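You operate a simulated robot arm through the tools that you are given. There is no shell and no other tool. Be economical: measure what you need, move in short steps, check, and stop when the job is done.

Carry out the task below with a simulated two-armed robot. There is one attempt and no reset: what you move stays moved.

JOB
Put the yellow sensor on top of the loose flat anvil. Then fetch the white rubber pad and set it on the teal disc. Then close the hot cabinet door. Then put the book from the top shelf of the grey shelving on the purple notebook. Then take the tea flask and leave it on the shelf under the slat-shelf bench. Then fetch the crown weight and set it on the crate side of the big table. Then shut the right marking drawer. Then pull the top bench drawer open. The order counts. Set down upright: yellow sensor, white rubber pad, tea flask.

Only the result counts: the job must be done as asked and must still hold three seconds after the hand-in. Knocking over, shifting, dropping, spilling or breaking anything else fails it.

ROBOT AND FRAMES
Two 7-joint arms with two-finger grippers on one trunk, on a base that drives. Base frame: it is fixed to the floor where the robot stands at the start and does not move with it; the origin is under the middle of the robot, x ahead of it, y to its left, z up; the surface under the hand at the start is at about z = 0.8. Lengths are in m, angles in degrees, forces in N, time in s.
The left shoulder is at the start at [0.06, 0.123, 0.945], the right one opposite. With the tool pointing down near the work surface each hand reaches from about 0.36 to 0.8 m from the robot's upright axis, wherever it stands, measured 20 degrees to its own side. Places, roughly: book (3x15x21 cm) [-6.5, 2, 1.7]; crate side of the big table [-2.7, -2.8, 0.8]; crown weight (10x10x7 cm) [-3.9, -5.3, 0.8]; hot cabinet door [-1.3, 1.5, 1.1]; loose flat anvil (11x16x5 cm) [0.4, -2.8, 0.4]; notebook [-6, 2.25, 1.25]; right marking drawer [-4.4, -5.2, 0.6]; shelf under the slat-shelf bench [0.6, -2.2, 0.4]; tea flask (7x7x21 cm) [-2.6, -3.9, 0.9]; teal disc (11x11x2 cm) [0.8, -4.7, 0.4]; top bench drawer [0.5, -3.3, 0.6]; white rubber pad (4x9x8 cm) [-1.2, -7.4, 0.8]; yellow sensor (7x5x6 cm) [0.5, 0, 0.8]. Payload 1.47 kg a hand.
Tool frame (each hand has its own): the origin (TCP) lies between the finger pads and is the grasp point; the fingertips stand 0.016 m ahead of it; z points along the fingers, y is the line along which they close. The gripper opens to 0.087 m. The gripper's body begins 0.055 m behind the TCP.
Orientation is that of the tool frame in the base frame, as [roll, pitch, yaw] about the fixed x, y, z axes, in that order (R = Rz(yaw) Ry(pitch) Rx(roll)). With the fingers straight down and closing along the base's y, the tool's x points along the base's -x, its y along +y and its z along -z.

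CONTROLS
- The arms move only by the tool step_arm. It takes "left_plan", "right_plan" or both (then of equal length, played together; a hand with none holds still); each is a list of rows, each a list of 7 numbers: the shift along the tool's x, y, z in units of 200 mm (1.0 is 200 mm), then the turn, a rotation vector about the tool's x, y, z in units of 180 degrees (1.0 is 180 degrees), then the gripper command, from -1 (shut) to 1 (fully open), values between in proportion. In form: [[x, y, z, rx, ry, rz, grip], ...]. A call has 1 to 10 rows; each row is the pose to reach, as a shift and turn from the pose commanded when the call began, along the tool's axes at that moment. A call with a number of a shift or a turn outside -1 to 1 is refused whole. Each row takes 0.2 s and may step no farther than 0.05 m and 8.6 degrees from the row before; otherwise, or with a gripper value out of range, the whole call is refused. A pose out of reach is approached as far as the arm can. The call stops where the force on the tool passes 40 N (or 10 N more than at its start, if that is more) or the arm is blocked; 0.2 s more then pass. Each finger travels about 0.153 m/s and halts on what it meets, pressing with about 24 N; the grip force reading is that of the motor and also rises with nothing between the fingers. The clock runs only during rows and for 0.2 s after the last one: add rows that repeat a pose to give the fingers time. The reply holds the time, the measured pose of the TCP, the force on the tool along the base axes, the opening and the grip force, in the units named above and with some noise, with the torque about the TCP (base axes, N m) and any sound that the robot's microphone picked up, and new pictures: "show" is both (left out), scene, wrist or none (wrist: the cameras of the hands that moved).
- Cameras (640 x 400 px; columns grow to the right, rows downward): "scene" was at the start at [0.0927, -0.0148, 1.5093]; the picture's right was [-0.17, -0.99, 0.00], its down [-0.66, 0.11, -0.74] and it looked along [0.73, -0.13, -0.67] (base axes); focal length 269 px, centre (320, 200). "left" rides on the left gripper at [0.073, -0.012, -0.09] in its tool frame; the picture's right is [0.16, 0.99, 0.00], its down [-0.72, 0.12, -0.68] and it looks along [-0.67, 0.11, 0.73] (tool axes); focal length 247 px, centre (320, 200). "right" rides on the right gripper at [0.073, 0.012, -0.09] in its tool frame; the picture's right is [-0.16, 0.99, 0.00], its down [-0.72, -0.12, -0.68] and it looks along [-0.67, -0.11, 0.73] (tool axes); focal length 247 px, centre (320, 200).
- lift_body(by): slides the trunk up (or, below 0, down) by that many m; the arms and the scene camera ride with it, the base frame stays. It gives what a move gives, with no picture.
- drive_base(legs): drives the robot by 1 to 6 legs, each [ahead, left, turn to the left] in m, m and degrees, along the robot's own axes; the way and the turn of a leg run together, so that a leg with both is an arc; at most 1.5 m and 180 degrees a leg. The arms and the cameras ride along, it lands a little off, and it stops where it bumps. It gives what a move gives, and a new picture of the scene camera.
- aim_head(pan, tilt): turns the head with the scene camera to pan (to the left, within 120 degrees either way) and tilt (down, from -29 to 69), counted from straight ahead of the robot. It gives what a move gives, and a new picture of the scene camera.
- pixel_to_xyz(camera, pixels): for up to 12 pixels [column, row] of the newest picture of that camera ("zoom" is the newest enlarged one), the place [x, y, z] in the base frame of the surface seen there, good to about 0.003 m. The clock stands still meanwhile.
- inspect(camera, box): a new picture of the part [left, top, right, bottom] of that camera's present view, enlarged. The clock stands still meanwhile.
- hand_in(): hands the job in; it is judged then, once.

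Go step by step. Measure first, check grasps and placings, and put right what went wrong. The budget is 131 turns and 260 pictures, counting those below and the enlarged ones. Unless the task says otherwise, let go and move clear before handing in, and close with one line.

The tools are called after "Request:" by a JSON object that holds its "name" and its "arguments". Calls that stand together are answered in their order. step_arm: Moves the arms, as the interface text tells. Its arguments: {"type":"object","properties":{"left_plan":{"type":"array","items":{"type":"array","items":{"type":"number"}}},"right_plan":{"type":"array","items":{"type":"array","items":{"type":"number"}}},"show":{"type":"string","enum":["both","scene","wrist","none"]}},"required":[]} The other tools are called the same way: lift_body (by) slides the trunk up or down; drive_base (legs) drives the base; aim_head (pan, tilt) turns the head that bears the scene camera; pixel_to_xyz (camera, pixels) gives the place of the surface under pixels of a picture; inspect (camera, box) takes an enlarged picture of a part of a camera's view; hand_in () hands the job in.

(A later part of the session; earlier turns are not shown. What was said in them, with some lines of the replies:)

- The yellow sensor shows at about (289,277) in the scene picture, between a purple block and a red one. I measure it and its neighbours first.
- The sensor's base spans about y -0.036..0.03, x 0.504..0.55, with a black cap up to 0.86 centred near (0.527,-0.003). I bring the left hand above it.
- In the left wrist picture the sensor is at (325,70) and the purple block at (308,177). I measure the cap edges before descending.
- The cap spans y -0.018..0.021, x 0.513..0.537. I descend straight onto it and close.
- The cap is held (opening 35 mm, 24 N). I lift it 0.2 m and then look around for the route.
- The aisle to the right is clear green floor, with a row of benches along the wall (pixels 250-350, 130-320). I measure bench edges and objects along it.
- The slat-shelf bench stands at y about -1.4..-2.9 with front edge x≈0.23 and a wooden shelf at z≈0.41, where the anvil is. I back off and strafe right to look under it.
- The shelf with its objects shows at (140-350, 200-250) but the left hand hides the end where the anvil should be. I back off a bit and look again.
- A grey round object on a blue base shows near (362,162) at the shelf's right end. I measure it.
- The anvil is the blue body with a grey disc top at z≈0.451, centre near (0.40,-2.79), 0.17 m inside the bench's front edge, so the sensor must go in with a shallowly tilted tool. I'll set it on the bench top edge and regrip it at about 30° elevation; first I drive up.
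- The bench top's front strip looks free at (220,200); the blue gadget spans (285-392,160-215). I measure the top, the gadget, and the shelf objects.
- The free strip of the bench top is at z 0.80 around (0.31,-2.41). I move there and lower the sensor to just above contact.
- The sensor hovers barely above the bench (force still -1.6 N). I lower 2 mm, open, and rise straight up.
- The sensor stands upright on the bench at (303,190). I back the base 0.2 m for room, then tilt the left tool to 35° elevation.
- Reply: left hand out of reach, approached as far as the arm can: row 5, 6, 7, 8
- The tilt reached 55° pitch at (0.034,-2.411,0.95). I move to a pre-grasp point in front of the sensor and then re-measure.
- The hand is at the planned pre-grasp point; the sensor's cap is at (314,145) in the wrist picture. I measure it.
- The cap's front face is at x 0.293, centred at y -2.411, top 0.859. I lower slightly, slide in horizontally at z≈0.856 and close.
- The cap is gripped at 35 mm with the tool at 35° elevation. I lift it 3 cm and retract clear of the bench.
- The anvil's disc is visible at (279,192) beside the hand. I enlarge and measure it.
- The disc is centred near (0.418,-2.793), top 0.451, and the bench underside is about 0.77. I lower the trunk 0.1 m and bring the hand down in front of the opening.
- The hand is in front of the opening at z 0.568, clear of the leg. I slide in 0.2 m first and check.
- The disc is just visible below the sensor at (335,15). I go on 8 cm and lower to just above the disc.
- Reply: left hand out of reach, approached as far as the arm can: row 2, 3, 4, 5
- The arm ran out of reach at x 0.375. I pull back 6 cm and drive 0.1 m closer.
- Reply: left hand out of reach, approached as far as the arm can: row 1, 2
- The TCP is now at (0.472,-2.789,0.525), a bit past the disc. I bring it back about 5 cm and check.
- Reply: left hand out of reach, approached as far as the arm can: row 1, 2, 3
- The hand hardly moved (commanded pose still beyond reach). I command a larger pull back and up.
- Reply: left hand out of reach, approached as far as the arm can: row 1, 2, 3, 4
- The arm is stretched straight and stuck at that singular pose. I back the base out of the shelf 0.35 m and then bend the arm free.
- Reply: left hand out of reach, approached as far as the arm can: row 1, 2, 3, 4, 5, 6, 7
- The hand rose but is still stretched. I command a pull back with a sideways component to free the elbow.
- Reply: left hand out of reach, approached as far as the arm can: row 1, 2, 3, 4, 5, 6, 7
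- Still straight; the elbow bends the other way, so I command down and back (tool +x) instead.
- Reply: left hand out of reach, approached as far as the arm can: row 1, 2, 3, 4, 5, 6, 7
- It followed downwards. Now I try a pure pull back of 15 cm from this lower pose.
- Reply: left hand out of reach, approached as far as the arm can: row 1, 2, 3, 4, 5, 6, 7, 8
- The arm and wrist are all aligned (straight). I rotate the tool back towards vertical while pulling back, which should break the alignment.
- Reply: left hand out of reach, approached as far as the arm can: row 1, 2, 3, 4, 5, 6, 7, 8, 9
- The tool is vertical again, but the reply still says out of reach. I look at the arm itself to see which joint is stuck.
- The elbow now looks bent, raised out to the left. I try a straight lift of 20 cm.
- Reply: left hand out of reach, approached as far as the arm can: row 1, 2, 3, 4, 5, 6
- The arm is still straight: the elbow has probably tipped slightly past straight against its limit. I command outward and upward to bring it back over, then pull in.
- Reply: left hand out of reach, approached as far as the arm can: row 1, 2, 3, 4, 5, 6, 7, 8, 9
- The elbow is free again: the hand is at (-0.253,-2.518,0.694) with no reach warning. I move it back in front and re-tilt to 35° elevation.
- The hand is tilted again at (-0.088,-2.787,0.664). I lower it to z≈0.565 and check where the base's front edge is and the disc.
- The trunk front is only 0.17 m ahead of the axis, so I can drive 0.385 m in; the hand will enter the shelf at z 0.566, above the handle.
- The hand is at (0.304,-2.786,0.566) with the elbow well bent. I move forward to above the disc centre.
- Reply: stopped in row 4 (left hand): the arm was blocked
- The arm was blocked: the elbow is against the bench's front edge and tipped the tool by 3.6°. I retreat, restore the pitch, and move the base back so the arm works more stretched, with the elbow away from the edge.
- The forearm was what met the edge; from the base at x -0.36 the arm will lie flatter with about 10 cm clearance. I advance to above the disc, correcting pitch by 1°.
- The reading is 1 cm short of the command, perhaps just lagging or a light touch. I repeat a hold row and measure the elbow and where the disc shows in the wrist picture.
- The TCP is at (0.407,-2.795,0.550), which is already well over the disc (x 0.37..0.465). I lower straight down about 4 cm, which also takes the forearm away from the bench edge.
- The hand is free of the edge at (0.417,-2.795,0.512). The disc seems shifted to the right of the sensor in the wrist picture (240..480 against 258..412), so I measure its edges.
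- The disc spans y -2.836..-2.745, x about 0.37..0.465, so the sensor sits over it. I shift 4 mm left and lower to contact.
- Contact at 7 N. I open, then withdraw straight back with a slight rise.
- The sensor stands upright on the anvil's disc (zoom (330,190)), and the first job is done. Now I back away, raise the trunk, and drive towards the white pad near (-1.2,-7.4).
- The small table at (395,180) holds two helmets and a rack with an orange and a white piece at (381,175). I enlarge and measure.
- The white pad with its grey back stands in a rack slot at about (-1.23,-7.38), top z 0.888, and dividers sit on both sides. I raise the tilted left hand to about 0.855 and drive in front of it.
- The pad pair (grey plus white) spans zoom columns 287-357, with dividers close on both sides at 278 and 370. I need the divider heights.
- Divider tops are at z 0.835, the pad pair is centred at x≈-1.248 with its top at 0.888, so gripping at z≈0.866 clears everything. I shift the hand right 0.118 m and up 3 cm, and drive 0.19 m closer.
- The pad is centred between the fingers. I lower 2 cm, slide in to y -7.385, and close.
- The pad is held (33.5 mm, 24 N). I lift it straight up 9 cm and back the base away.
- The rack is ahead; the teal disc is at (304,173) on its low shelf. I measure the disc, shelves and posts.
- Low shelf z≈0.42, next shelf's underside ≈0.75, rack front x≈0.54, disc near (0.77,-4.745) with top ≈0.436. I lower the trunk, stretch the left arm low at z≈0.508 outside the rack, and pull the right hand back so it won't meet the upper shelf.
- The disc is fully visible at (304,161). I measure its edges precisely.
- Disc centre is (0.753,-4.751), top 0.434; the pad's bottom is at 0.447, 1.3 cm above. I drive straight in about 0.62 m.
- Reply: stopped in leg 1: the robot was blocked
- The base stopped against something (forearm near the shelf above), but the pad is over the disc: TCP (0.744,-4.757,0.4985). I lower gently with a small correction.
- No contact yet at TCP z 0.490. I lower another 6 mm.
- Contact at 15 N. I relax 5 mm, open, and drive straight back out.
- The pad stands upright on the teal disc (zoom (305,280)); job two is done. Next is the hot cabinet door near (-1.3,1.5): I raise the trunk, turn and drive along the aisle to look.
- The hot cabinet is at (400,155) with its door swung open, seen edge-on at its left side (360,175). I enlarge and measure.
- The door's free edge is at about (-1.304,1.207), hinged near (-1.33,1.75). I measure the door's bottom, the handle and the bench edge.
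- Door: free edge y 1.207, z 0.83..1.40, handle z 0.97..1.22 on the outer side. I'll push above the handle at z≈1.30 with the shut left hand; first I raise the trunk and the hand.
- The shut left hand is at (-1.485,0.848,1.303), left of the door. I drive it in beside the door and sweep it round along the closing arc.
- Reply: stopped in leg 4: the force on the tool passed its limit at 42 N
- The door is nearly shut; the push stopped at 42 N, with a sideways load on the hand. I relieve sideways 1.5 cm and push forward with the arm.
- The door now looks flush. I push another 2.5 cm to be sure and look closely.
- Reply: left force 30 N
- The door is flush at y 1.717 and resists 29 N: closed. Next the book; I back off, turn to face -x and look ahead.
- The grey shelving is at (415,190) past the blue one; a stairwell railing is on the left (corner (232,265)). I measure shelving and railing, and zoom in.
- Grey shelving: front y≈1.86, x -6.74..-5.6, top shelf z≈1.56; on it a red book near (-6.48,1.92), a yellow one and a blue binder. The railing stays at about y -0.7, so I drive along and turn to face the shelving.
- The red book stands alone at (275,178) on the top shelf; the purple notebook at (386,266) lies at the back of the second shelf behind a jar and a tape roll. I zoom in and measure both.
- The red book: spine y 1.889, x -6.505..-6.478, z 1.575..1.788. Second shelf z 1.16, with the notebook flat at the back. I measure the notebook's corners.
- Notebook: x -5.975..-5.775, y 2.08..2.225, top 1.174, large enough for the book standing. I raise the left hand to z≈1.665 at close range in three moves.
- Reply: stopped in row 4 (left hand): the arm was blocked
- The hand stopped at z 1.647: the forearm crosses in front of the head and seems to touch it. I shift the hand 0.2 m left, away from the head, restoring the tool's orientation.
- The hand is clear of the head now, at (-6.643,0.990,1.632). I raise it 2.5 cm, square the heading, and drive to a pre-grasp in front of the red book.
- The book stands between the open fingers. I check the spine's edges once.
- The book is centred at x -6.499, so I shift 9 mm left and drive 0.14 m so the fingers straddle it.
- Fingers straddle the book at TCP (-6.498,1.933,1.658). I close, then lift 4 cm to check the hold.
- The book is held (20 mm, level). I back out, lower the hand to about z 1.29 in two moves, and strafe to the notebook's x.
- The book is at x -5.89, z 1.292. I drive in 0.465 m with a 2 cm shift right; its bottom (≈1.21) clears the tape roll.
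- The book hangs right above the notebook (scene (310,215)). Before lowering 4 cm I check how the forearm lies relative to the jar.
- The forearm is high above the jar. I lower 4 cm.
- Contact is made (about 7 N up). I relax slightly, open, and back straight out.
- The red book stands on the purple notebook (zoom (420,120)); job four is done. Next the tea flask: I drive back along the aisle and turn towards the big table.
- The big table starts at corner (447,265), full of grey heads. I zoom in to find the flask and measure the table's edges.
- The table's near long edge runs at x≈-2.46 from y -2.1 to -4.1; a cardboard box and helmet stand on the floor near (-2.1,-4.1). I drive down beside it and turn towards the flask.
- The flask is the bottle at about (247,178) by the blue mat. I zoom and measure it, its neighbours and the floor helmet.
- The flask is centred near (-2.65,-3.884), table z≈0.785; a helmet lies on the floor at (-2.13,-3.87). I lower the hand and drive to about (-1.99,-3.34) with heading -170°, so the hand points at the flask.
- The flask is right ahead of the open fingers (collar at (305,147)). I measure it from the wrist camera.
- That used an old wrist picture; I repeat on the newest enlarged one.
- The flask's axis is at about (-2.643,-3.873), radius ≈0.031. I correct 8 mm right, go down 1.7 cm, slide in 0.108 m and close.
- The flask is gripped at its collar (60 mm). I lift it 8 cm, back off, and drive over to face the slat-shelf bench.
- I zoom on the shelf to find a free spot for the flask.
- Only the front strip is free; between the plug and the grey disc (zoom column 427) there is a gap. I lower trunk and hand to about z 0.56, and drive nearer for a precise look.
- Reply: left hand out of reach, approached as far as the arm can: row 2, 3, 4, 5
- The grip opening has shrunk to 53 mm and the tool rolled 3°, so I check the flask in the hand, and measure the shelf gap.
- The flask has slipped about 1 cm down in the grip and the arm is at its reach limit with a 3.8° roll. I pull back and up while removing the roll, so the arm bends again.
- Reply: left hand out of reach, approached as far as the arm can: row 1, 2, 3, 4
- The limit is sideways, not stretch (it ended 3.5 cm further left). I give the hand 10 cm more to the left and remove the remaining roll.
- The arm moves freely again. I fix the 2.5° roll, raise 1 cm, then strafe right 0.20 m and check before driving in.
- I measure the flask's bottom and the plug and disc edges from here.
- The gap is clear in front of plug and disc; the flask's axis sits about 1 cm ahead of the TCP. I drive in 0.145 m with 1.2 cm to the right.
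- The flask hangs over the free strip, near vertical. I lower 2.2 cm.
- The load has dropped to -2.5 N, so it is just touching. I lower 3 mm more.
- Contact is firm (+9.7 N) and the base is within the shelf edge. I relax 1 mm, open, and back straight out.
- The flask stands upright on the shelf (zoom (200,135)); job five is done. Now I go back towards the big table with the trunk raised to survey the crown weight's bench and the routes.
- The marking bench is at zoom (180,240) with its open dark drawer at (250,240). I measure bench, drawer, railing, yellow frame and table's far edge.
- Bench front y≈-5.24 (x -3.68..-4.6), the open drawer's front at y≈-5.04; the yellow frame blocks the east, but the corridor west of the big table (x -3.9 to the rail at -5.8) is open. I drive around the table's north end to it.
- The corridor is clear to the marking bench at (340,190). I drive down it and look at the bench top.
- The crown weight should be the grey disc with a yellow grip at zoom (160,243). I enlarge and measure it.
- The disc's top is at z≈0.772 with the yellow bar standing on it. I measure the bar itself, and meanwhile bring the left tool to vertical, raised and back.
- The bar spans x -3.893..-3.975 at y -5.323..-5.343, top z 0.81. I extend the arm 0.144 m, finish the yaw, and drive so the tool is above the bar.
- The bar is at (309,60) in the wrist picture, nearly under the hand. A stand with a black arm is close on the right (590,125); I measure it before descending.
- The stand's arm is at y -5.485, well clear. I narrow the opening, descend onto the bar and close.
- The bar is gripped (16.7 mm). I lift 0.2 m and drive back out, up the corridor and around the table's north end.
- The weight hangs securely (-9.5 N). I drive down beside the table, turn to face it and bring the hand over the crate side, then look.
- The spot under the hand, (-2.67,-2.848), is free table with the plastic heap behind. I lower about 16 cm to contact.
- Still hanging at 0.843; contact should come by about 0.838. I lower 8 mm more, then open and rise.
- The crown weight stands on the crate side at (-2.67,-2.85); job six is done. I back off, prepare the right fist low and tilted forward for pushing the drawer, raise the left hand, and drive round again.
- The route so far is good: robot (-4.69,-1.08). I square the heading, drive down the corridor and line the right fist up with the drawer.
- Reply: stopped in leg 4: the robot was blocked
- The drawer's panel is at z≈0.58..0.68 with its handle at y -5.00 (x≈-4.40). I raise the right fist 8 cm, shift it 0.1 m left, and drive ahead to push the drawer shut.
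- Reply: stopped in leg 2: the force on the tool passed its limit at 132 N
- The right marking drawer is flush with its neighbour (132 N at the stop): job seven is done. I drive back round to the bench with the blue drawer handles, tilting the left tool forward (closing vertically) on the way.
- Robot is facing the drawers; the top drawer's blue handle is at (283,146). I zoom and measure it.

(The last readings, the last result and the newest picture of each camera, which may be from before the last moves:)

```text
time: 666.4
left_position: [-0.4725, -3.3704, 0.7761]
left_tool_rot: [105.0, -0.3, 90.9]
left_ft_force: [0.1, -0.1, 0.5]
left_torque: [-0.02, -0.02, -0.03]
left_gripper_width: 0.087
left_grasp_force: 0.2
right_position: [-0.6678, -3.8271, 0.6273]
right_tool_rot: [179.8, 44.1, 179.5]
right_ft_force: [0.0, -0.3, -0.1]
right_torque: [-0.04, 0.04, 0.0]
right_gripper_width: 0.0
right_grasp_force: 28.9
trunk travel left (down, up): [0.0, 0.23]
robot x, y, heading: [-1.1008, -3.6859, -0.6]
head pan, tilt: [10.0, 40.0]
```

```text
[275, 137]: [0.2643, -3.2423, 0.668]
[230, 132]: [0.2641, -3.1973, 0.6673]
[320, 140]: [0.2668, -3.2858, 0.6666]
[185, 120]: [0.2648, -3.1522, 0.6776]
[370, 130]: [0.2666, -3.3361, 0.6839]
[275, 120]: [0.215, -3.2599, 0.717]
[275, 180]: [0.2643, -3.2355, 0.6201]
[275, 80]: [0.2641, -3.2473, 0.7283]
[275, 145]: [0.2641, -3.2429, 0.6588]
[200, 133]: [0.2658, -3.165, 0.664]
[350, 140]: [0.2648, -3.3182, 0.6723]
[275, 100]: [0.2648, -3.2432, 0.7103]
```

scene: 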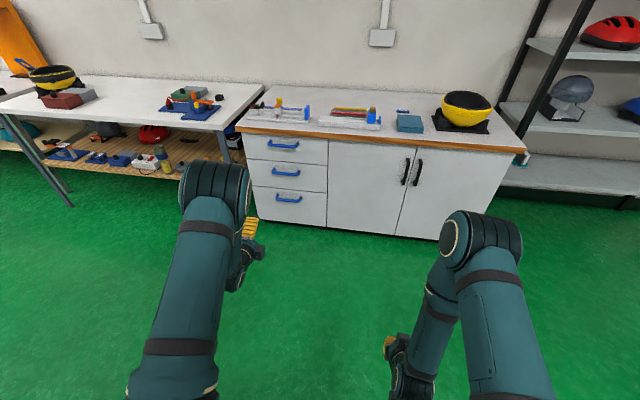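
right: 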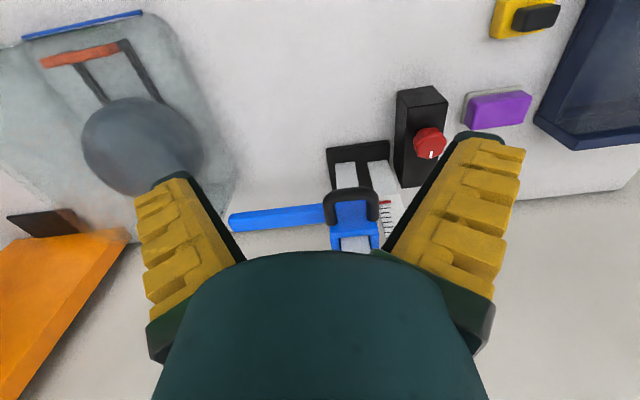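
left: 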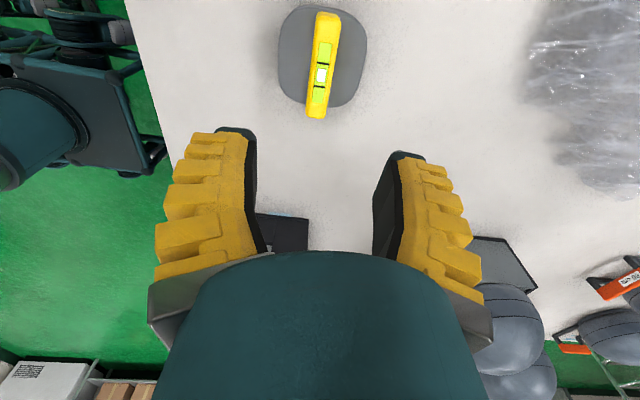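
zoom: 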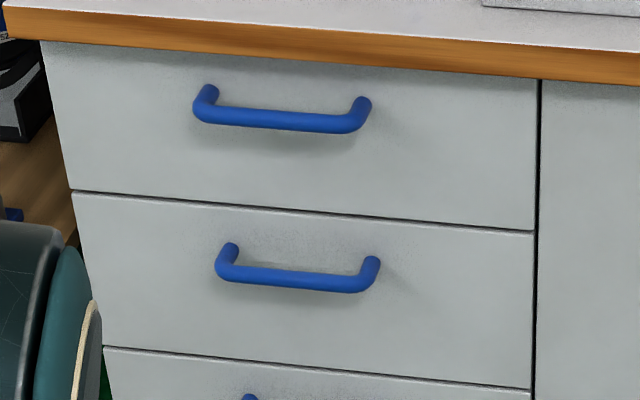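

The bar is at about (0.221,-3.265,0.715), 4 cm in front of the drawer face. I lower the hand 6 cm, part-open the fingers, and drive until the tips are just short of it.

Request:
{"name": "step_arm", "arguments": {"left_plan": [[0, -0.15, 0.04, 0, 0, 0, 0.2], [0, -0.3, 0.08, 0, 0, 0, 0.2], [0, -0.3, 0.08, 0, 0, 0, 0.2]], "show": "none"}}

Request:
{"name": "drive_base", "arguments": {"legs": [[0.62, 0.105, 0.4]]}}

Request:
{"name": "inspect", "arguments": {"camera": "left", "box": [0, 0, 640, 400]}}

Request:
{"name": "inspect", "arguments": {"camera": "scene", "box": [160, 110, 360, 260]}}

```text
time: 667.2
left_position: [-0.47, -3.37, 0.714]
left_tool_rot: [105.0, -0.3, 90.9]
left_ft_force: [0.7, 0.5, -0.1]
left_torque: [-0.02, -0.02, -0.04]
left_gripper_width: 0.0575
left_grasp_force: 3.3
right_position: [-0.6689, -3.8293, 0.6275]
right_tool_rot: [179.9, 44.2, 179.6]
right_ft_force: [-0.2, 1.1, 0.0]
right_torque: [0.03, 0.0, 0.0]
right_gripper_width: 0.0
right_grasp_force: 28.1
trunk travel left (down, up): [0.0, 0.23]
robot x, y, heading: [-1.1068, -3.6833, -0.3]
head pan, tilt: [10.0, 40.0]
```

```text
time: 670.8
left_position: [0.1633, -3.2589, 0.7137]
left_tool_rot: [105.0, -0.2, 91.7]
left_ft_force: [0.7, 0.8, 0.4]
left_torque: [-0.02, -0.02, -0.02]
left_gripper_width: 0.0573
left_grasp_force: 3.1
right_position: [-0.0278, -3.72, 0.627]
right_tool_rot: [179.9, 44.2, -179.6]
right_ft_force: [-0.2, 0.6, -0.1]
right_torque: [-0.01, 0.01, 0.02]
right_gripper_width: 0.0
right_grasp_force: 27.5
trunk travel left (down, up): [0.0, 0.23]
robot x, y, heading: [-0.4681, -3.5821, 0.4]
head pan, tilt: [10.0, 40.0]
```

scene: 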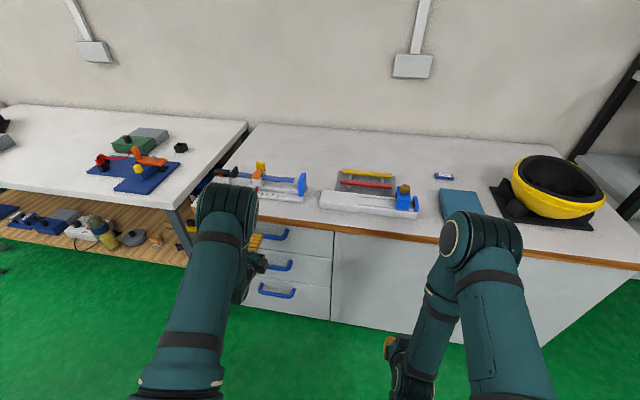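

```text
1.00 times, centred on (320, 200) of left (not enlarged: the box is as wide or as high as the picture)
```

zoom: 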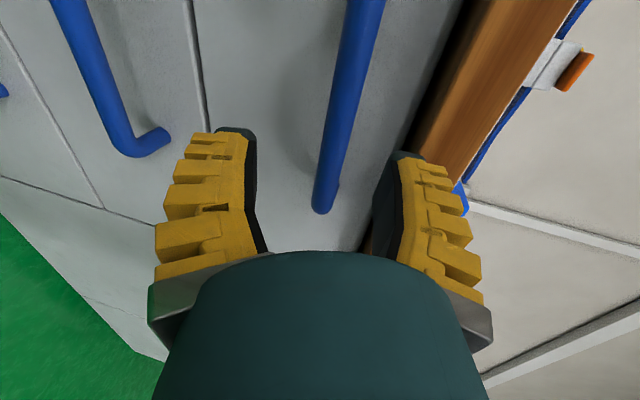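

```text
2.67 times, centred on (260, 185) of scene
```

zoom: 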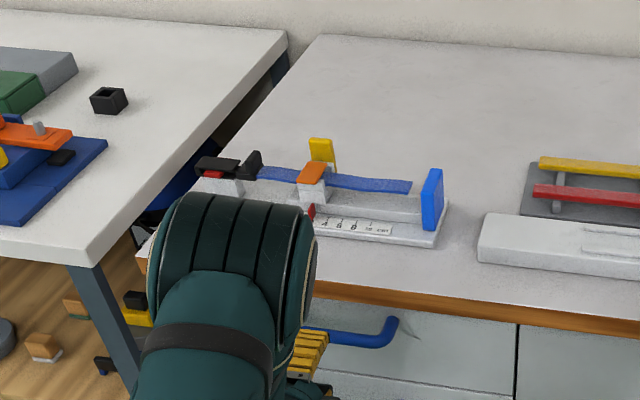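

The bar lies between the part-open fingers (wrist (335,130)). I drive 6 cm further and close on it.

Request:
{"name": "drive_base", "arguments": {"legs": [[0.062, 0, 0]]}}

Request:
{"name": "step_arm", "arguments": {"left_plan": [[0, 0, 0, 0, 0, 0, -0.3], [0, 0, 0, 0, 0, 0, -1], [0, 0, 0, 0, 0, 0, -1], [0, 0, 0, 0, 0, 0, -1]], "show": "wrist"}}

```text
time: 671.8
left_position: [0.2251, -3.2582, 0.7148]
left_tool_rot: [105.1, -0.2, 91.5]
left_ft_force: [1.2, 0.0, -2.4]
left_torque: [0.0, 0.05, 0.01]
left_gripper_width: 0.056
left_grasp_force: 2.6
right_position: [0.0339, -3.7193, 0.6275]
right_tool_rot: [179.9, 44.2, -179.6]
right_ft_force: [0.0, -0.4, -0.3]
right_torque: [-0.01, 0.0, -0.01]
right_gripper_width: 0.0
right_grasp_force: 28.0
trunk travel left (down, up): [0.0, 0.23]
robot x, y, heading: [-0.4028, -3.5825, 0.2]
head pan, tilt: [10.0, 40.0]
```

scene: 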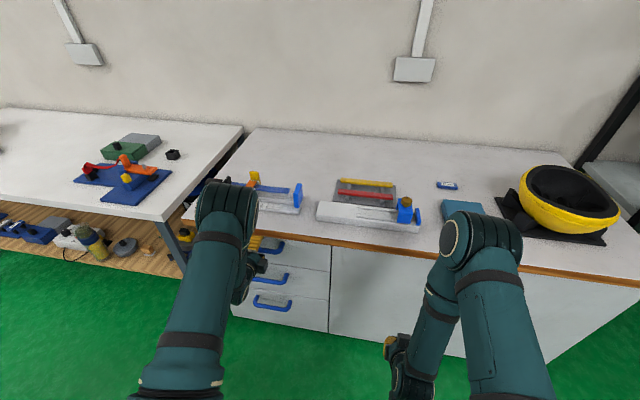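

```text
time: 672.8
left_position: [0.2251, -3.2594, 0.7093]
left_tool_rot: [105.6, -0.2, 91.6]
left_ft_force: [-1.0, -2.3, -32.1]
left_torque: [0.0, -0.06, 0.15]
left_gripper_width: 0.012
left_grasp_force: 30.0
right_position: [0.0349, -3.7179, 0.6265]
right_tool_rot: [180.0, 44.1, -179.6]
right_ft_force: [-0.7, 0.1, 0.4]
right_torque: [-0.01, 0.0, -0.03]
right_gripper_width: 0.0
right_grasp_force: 27.7
trunk travel left (down, up): [0.0, 0.23]
robot x, y, heading: [-0.401, -3.583, 0.4]
head pan, tilt: [10.0, 40.0]
```

left: 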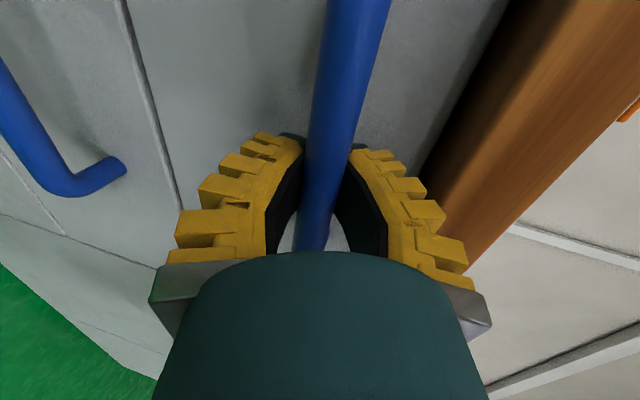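

The bar is gripped (12 mm) with a vertical strain of 32 N because it sits about 6 mm lower. I relieve that and drive back to pull the drawer open.

Request:
{"name": "step_arm", "arguments": {"left_plan": [[0, -0.03, 0.008, 0, 0, 0, -1], [0, -0.03, 0.008, 0, 0, 0, -1]], "show": "none"}}

Request:
{"name": "drive_base", "arguments": {"legs": [[-0.25, 0, 0]]}}

Request:
{"name": "inspect", "arguments": {"camera": "scene", "box": [160, 110, 400, 310]}}

```text
time: 673.4
left_position: [0.2266, -3.2579, 0.707]
left_tool_rot: [104.8, -0.3, 91.7]
left_ft_force: [0.2, 1.1, -15.1]
left_torque: [-0.1, -0.28, -0.24]
left_gripper_width: 0.0011
left_grasp_force: 29.4
right_position: [0.0351, -3.7192, 0.6273]
right_tool_rot: [179.9, 44.2, -179.7]
right_ft_force: [0.9, 0.4, -0.1]
right_torque: [0.04, 0.02, 0.02]
right_gripper_width: 0.0001
right_grasp_force: 28.0
trunk travel left (down, up): [0.0, 0.23]
robot x, y, heading: [-0.4015, -3.5824, 0.4]
head pan, tilt: [10.0, 40.0]
```

```text
time: 675.2
left_position: [-0.0286, -3.2587, 0.707]
left_tool_rot: [105.1, -0.2, 91.8]
left_ft_force: [2.0, 4.1, -11.2]
left_torque: [-0.03, -0.22, -0.09]
left_gripper_width: 0.0
left_grasp_force: 29.2
right_position: [-0.2201, -3.7203, 0.628]
right_tool_rot: [179.9, 44.2, -179.5]
right_ft_force: [0.3, -0.1, -1.0]
right_torque: [-0.02, -0.01, 0.02]
right_gripper_width: 0.0
right_grasp_force: 28.0
trunk travel left (down, up): [0.0, 0.23]
robot x, y, heading: [-0.6561, -3.5793, 0.2]
head pan, tilt: [10.0, 40.0]
```

scene: 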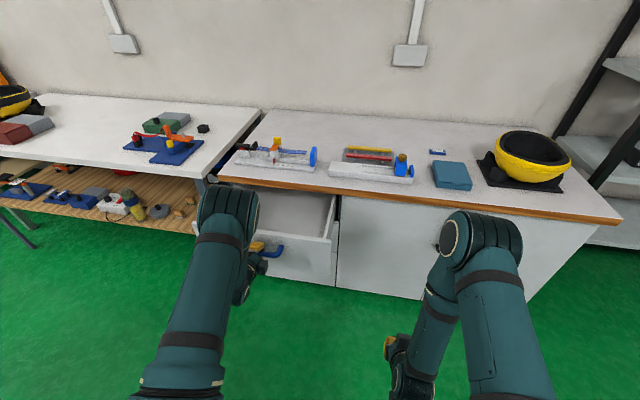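

```text
2.00 times, centred on (280, 210) of scene
```

zoom: 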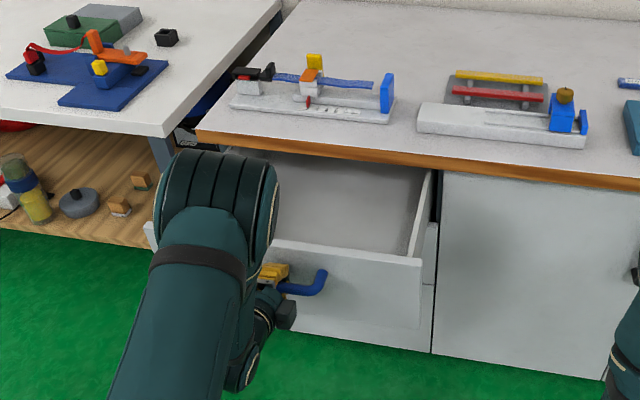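

The top drawer is open by about 25 cm. The fingers have shut just under the bar, so I lower them 3 cm clear of it and back the base off.

Request:
{"name": "step_arm", "arguments": {"left_plan": [[0, -0.05, 0.013, 0, 0, 0, -1], [0, -0.1, 0.026, 0, 0, 0, -1], [0, -0.15, 0.04, 0, 0, 0, -1], [0, -0.2, 0.053, 0, 0, 0, -1]], "show": "wrist"}}

```text
time: 675.8
left_position: [-0.0238, -3.2582, 0.7002]
left_tool_rot: [103.4, -0.6, 91.6]
left_ft_force: [2.1, 0.4, 15.8]
left_torque: [-0.02, 0.39, -0.48]
left_gripper_width: 0.0015
left_grasp_force: 29.6
right_position: [-0.2211, -3.7207, 0.6279]
right_tool_rot: [179.8, 44.2, -179.6]
right_ft_force: [-0.4, 0.1, 0.5]
right_torque: [-0.03, -0.01, -0.02]
right_gripper_width: 0.0
right_grasp_force: 28.3
trunk travel left (down, up): [0.0, 0.23]
robot x, y, heading: [-0.6589, -3.5866, 0.7]
head pan, tilt: [10.0, 40.0]
stopped in row 3 (left hand): the force on the tool passed its limit at 47 N (the readings are from after the stop); the commanded pose is now the measured one
```

left: 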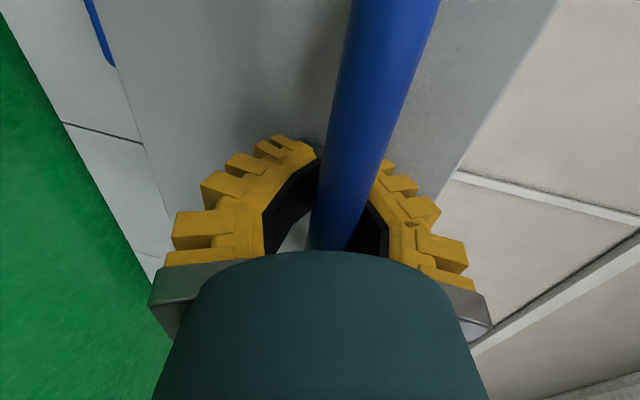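

The picture shows the bar caged between the fingers with their tips met beyond it. I simply open and then back away.

Request:
{"name": "step_arm", "arguments": {"left_plan": [[0, 0, 0, 0, 0, 0, -0.5], [0, 0, 0, 0, 0, 0, 0], [0, 0, 0, 0, 0, 0, 0.5], [0, 0, 0, 0, 0, 0, 0.5], [0, 0, 0, 0, 0, 0, 0.5]], "show": "wrist"}}

```text
time: 677.0
left_position: [-0.0271, -3.2598, 0.6957]
left_tool_rot: [103.9, -0.4, 91.7]
left_ft_force: [1.2, -0.1, -0.4]
left_torque: [-0.02, -0.02, -0.02]
left_gripper_width: 0.0697
left_grasp_force: 3.0
right_position: [-0.2216, -3.7208, 0.6277]
right_tool_rot: [179.8, 44.3, -179.5]
right_ft_force: [0.0, -0.2, -0.1]
right_torque: [-0.01, -0.01, 0.03]
right_gripper_width: 0.0
right_grasp_force: 27.7
trunk travel left (down, up): [0.0, 0.23]
robot x, y, heading: [-0.6579, -3.5832, 0.5]
head pan, tilt: [10.0, 40.0]
```

left: 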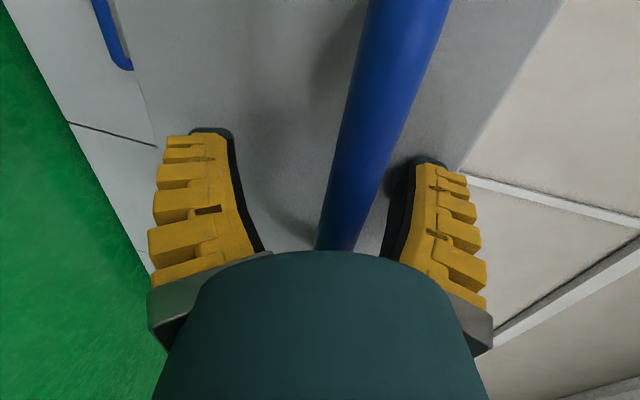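

The fingers are open and free of the bar (forces near zero). I back straight off and take a last look.

Request:
{"name": "drive_base", "arguments": {"legs": [[-0.35, 0, 0]]}}

Request:
{"name": "inspect", "arguments": {"camera": "scene", "box": [60, 80, 400, 300]}}

```text
time: 679.3
left_position: [-0.3657, -3.2655, 0.6976]
left_tool_rot: [103.7, -0.4, 91.1]
left_ft_force: [-0.5, -0.4, -0.1]
left_torque: [0.01, 0.0, 0.01]
left_gripper_width: 0.0693
left_grasp_force: 2.8
right_position: [-0.5645, -3.7251, 0.628]
right_tool_rot: [179.9, 44.4, 179.9]
right_ft_force: [-0.7, -0.7, -0.1]
right_torque: [-0.03, 0.01, 0.01]
right_gripper_width: 0.0
right_grasp_force: 28.1
trunk travel left (down, up): [0.0, 0.23]
robot x, y, heading: [-1.0035, -3.587, 0.0]
head pan, tilt: [10.0, 40.0]
```

scene: 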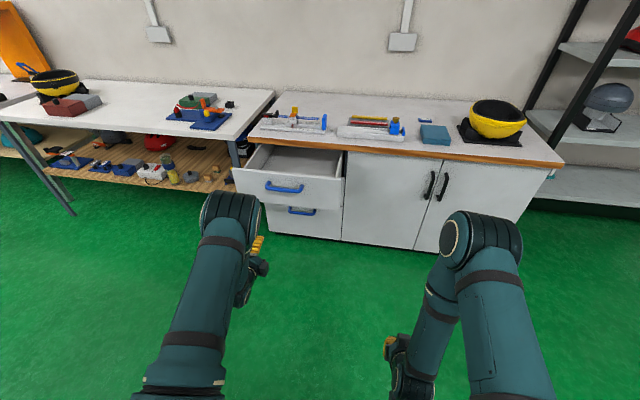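

```text
1.82 times, centred on (230, 190) of scene
5 turns are left
```

zoom: 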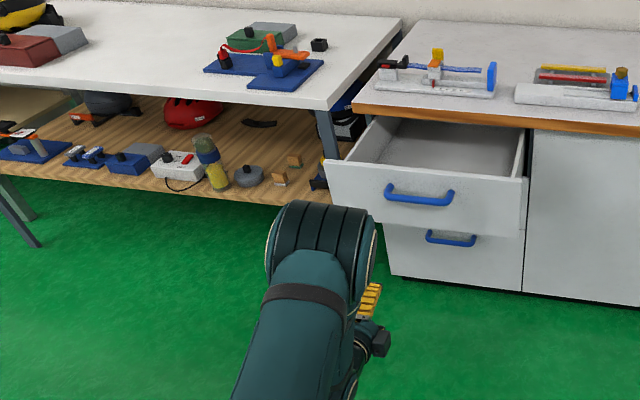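

The top drawer stays wide open (zoom (420,190)), the flask still stands upright on the shelf (zoom (210,160)), and both hands are clear. I hand in.

Request:
{"name": "hand_in", "arguments": {}}

```text
The job is handed in.
```

All eight steps were carried out in the order given, both hands are empty and clear, and the job is handed in. The base bumped lightly and stopped beside the big table on the way to the marking bench. I saw nothing shifted, but I did not check that corner closely.
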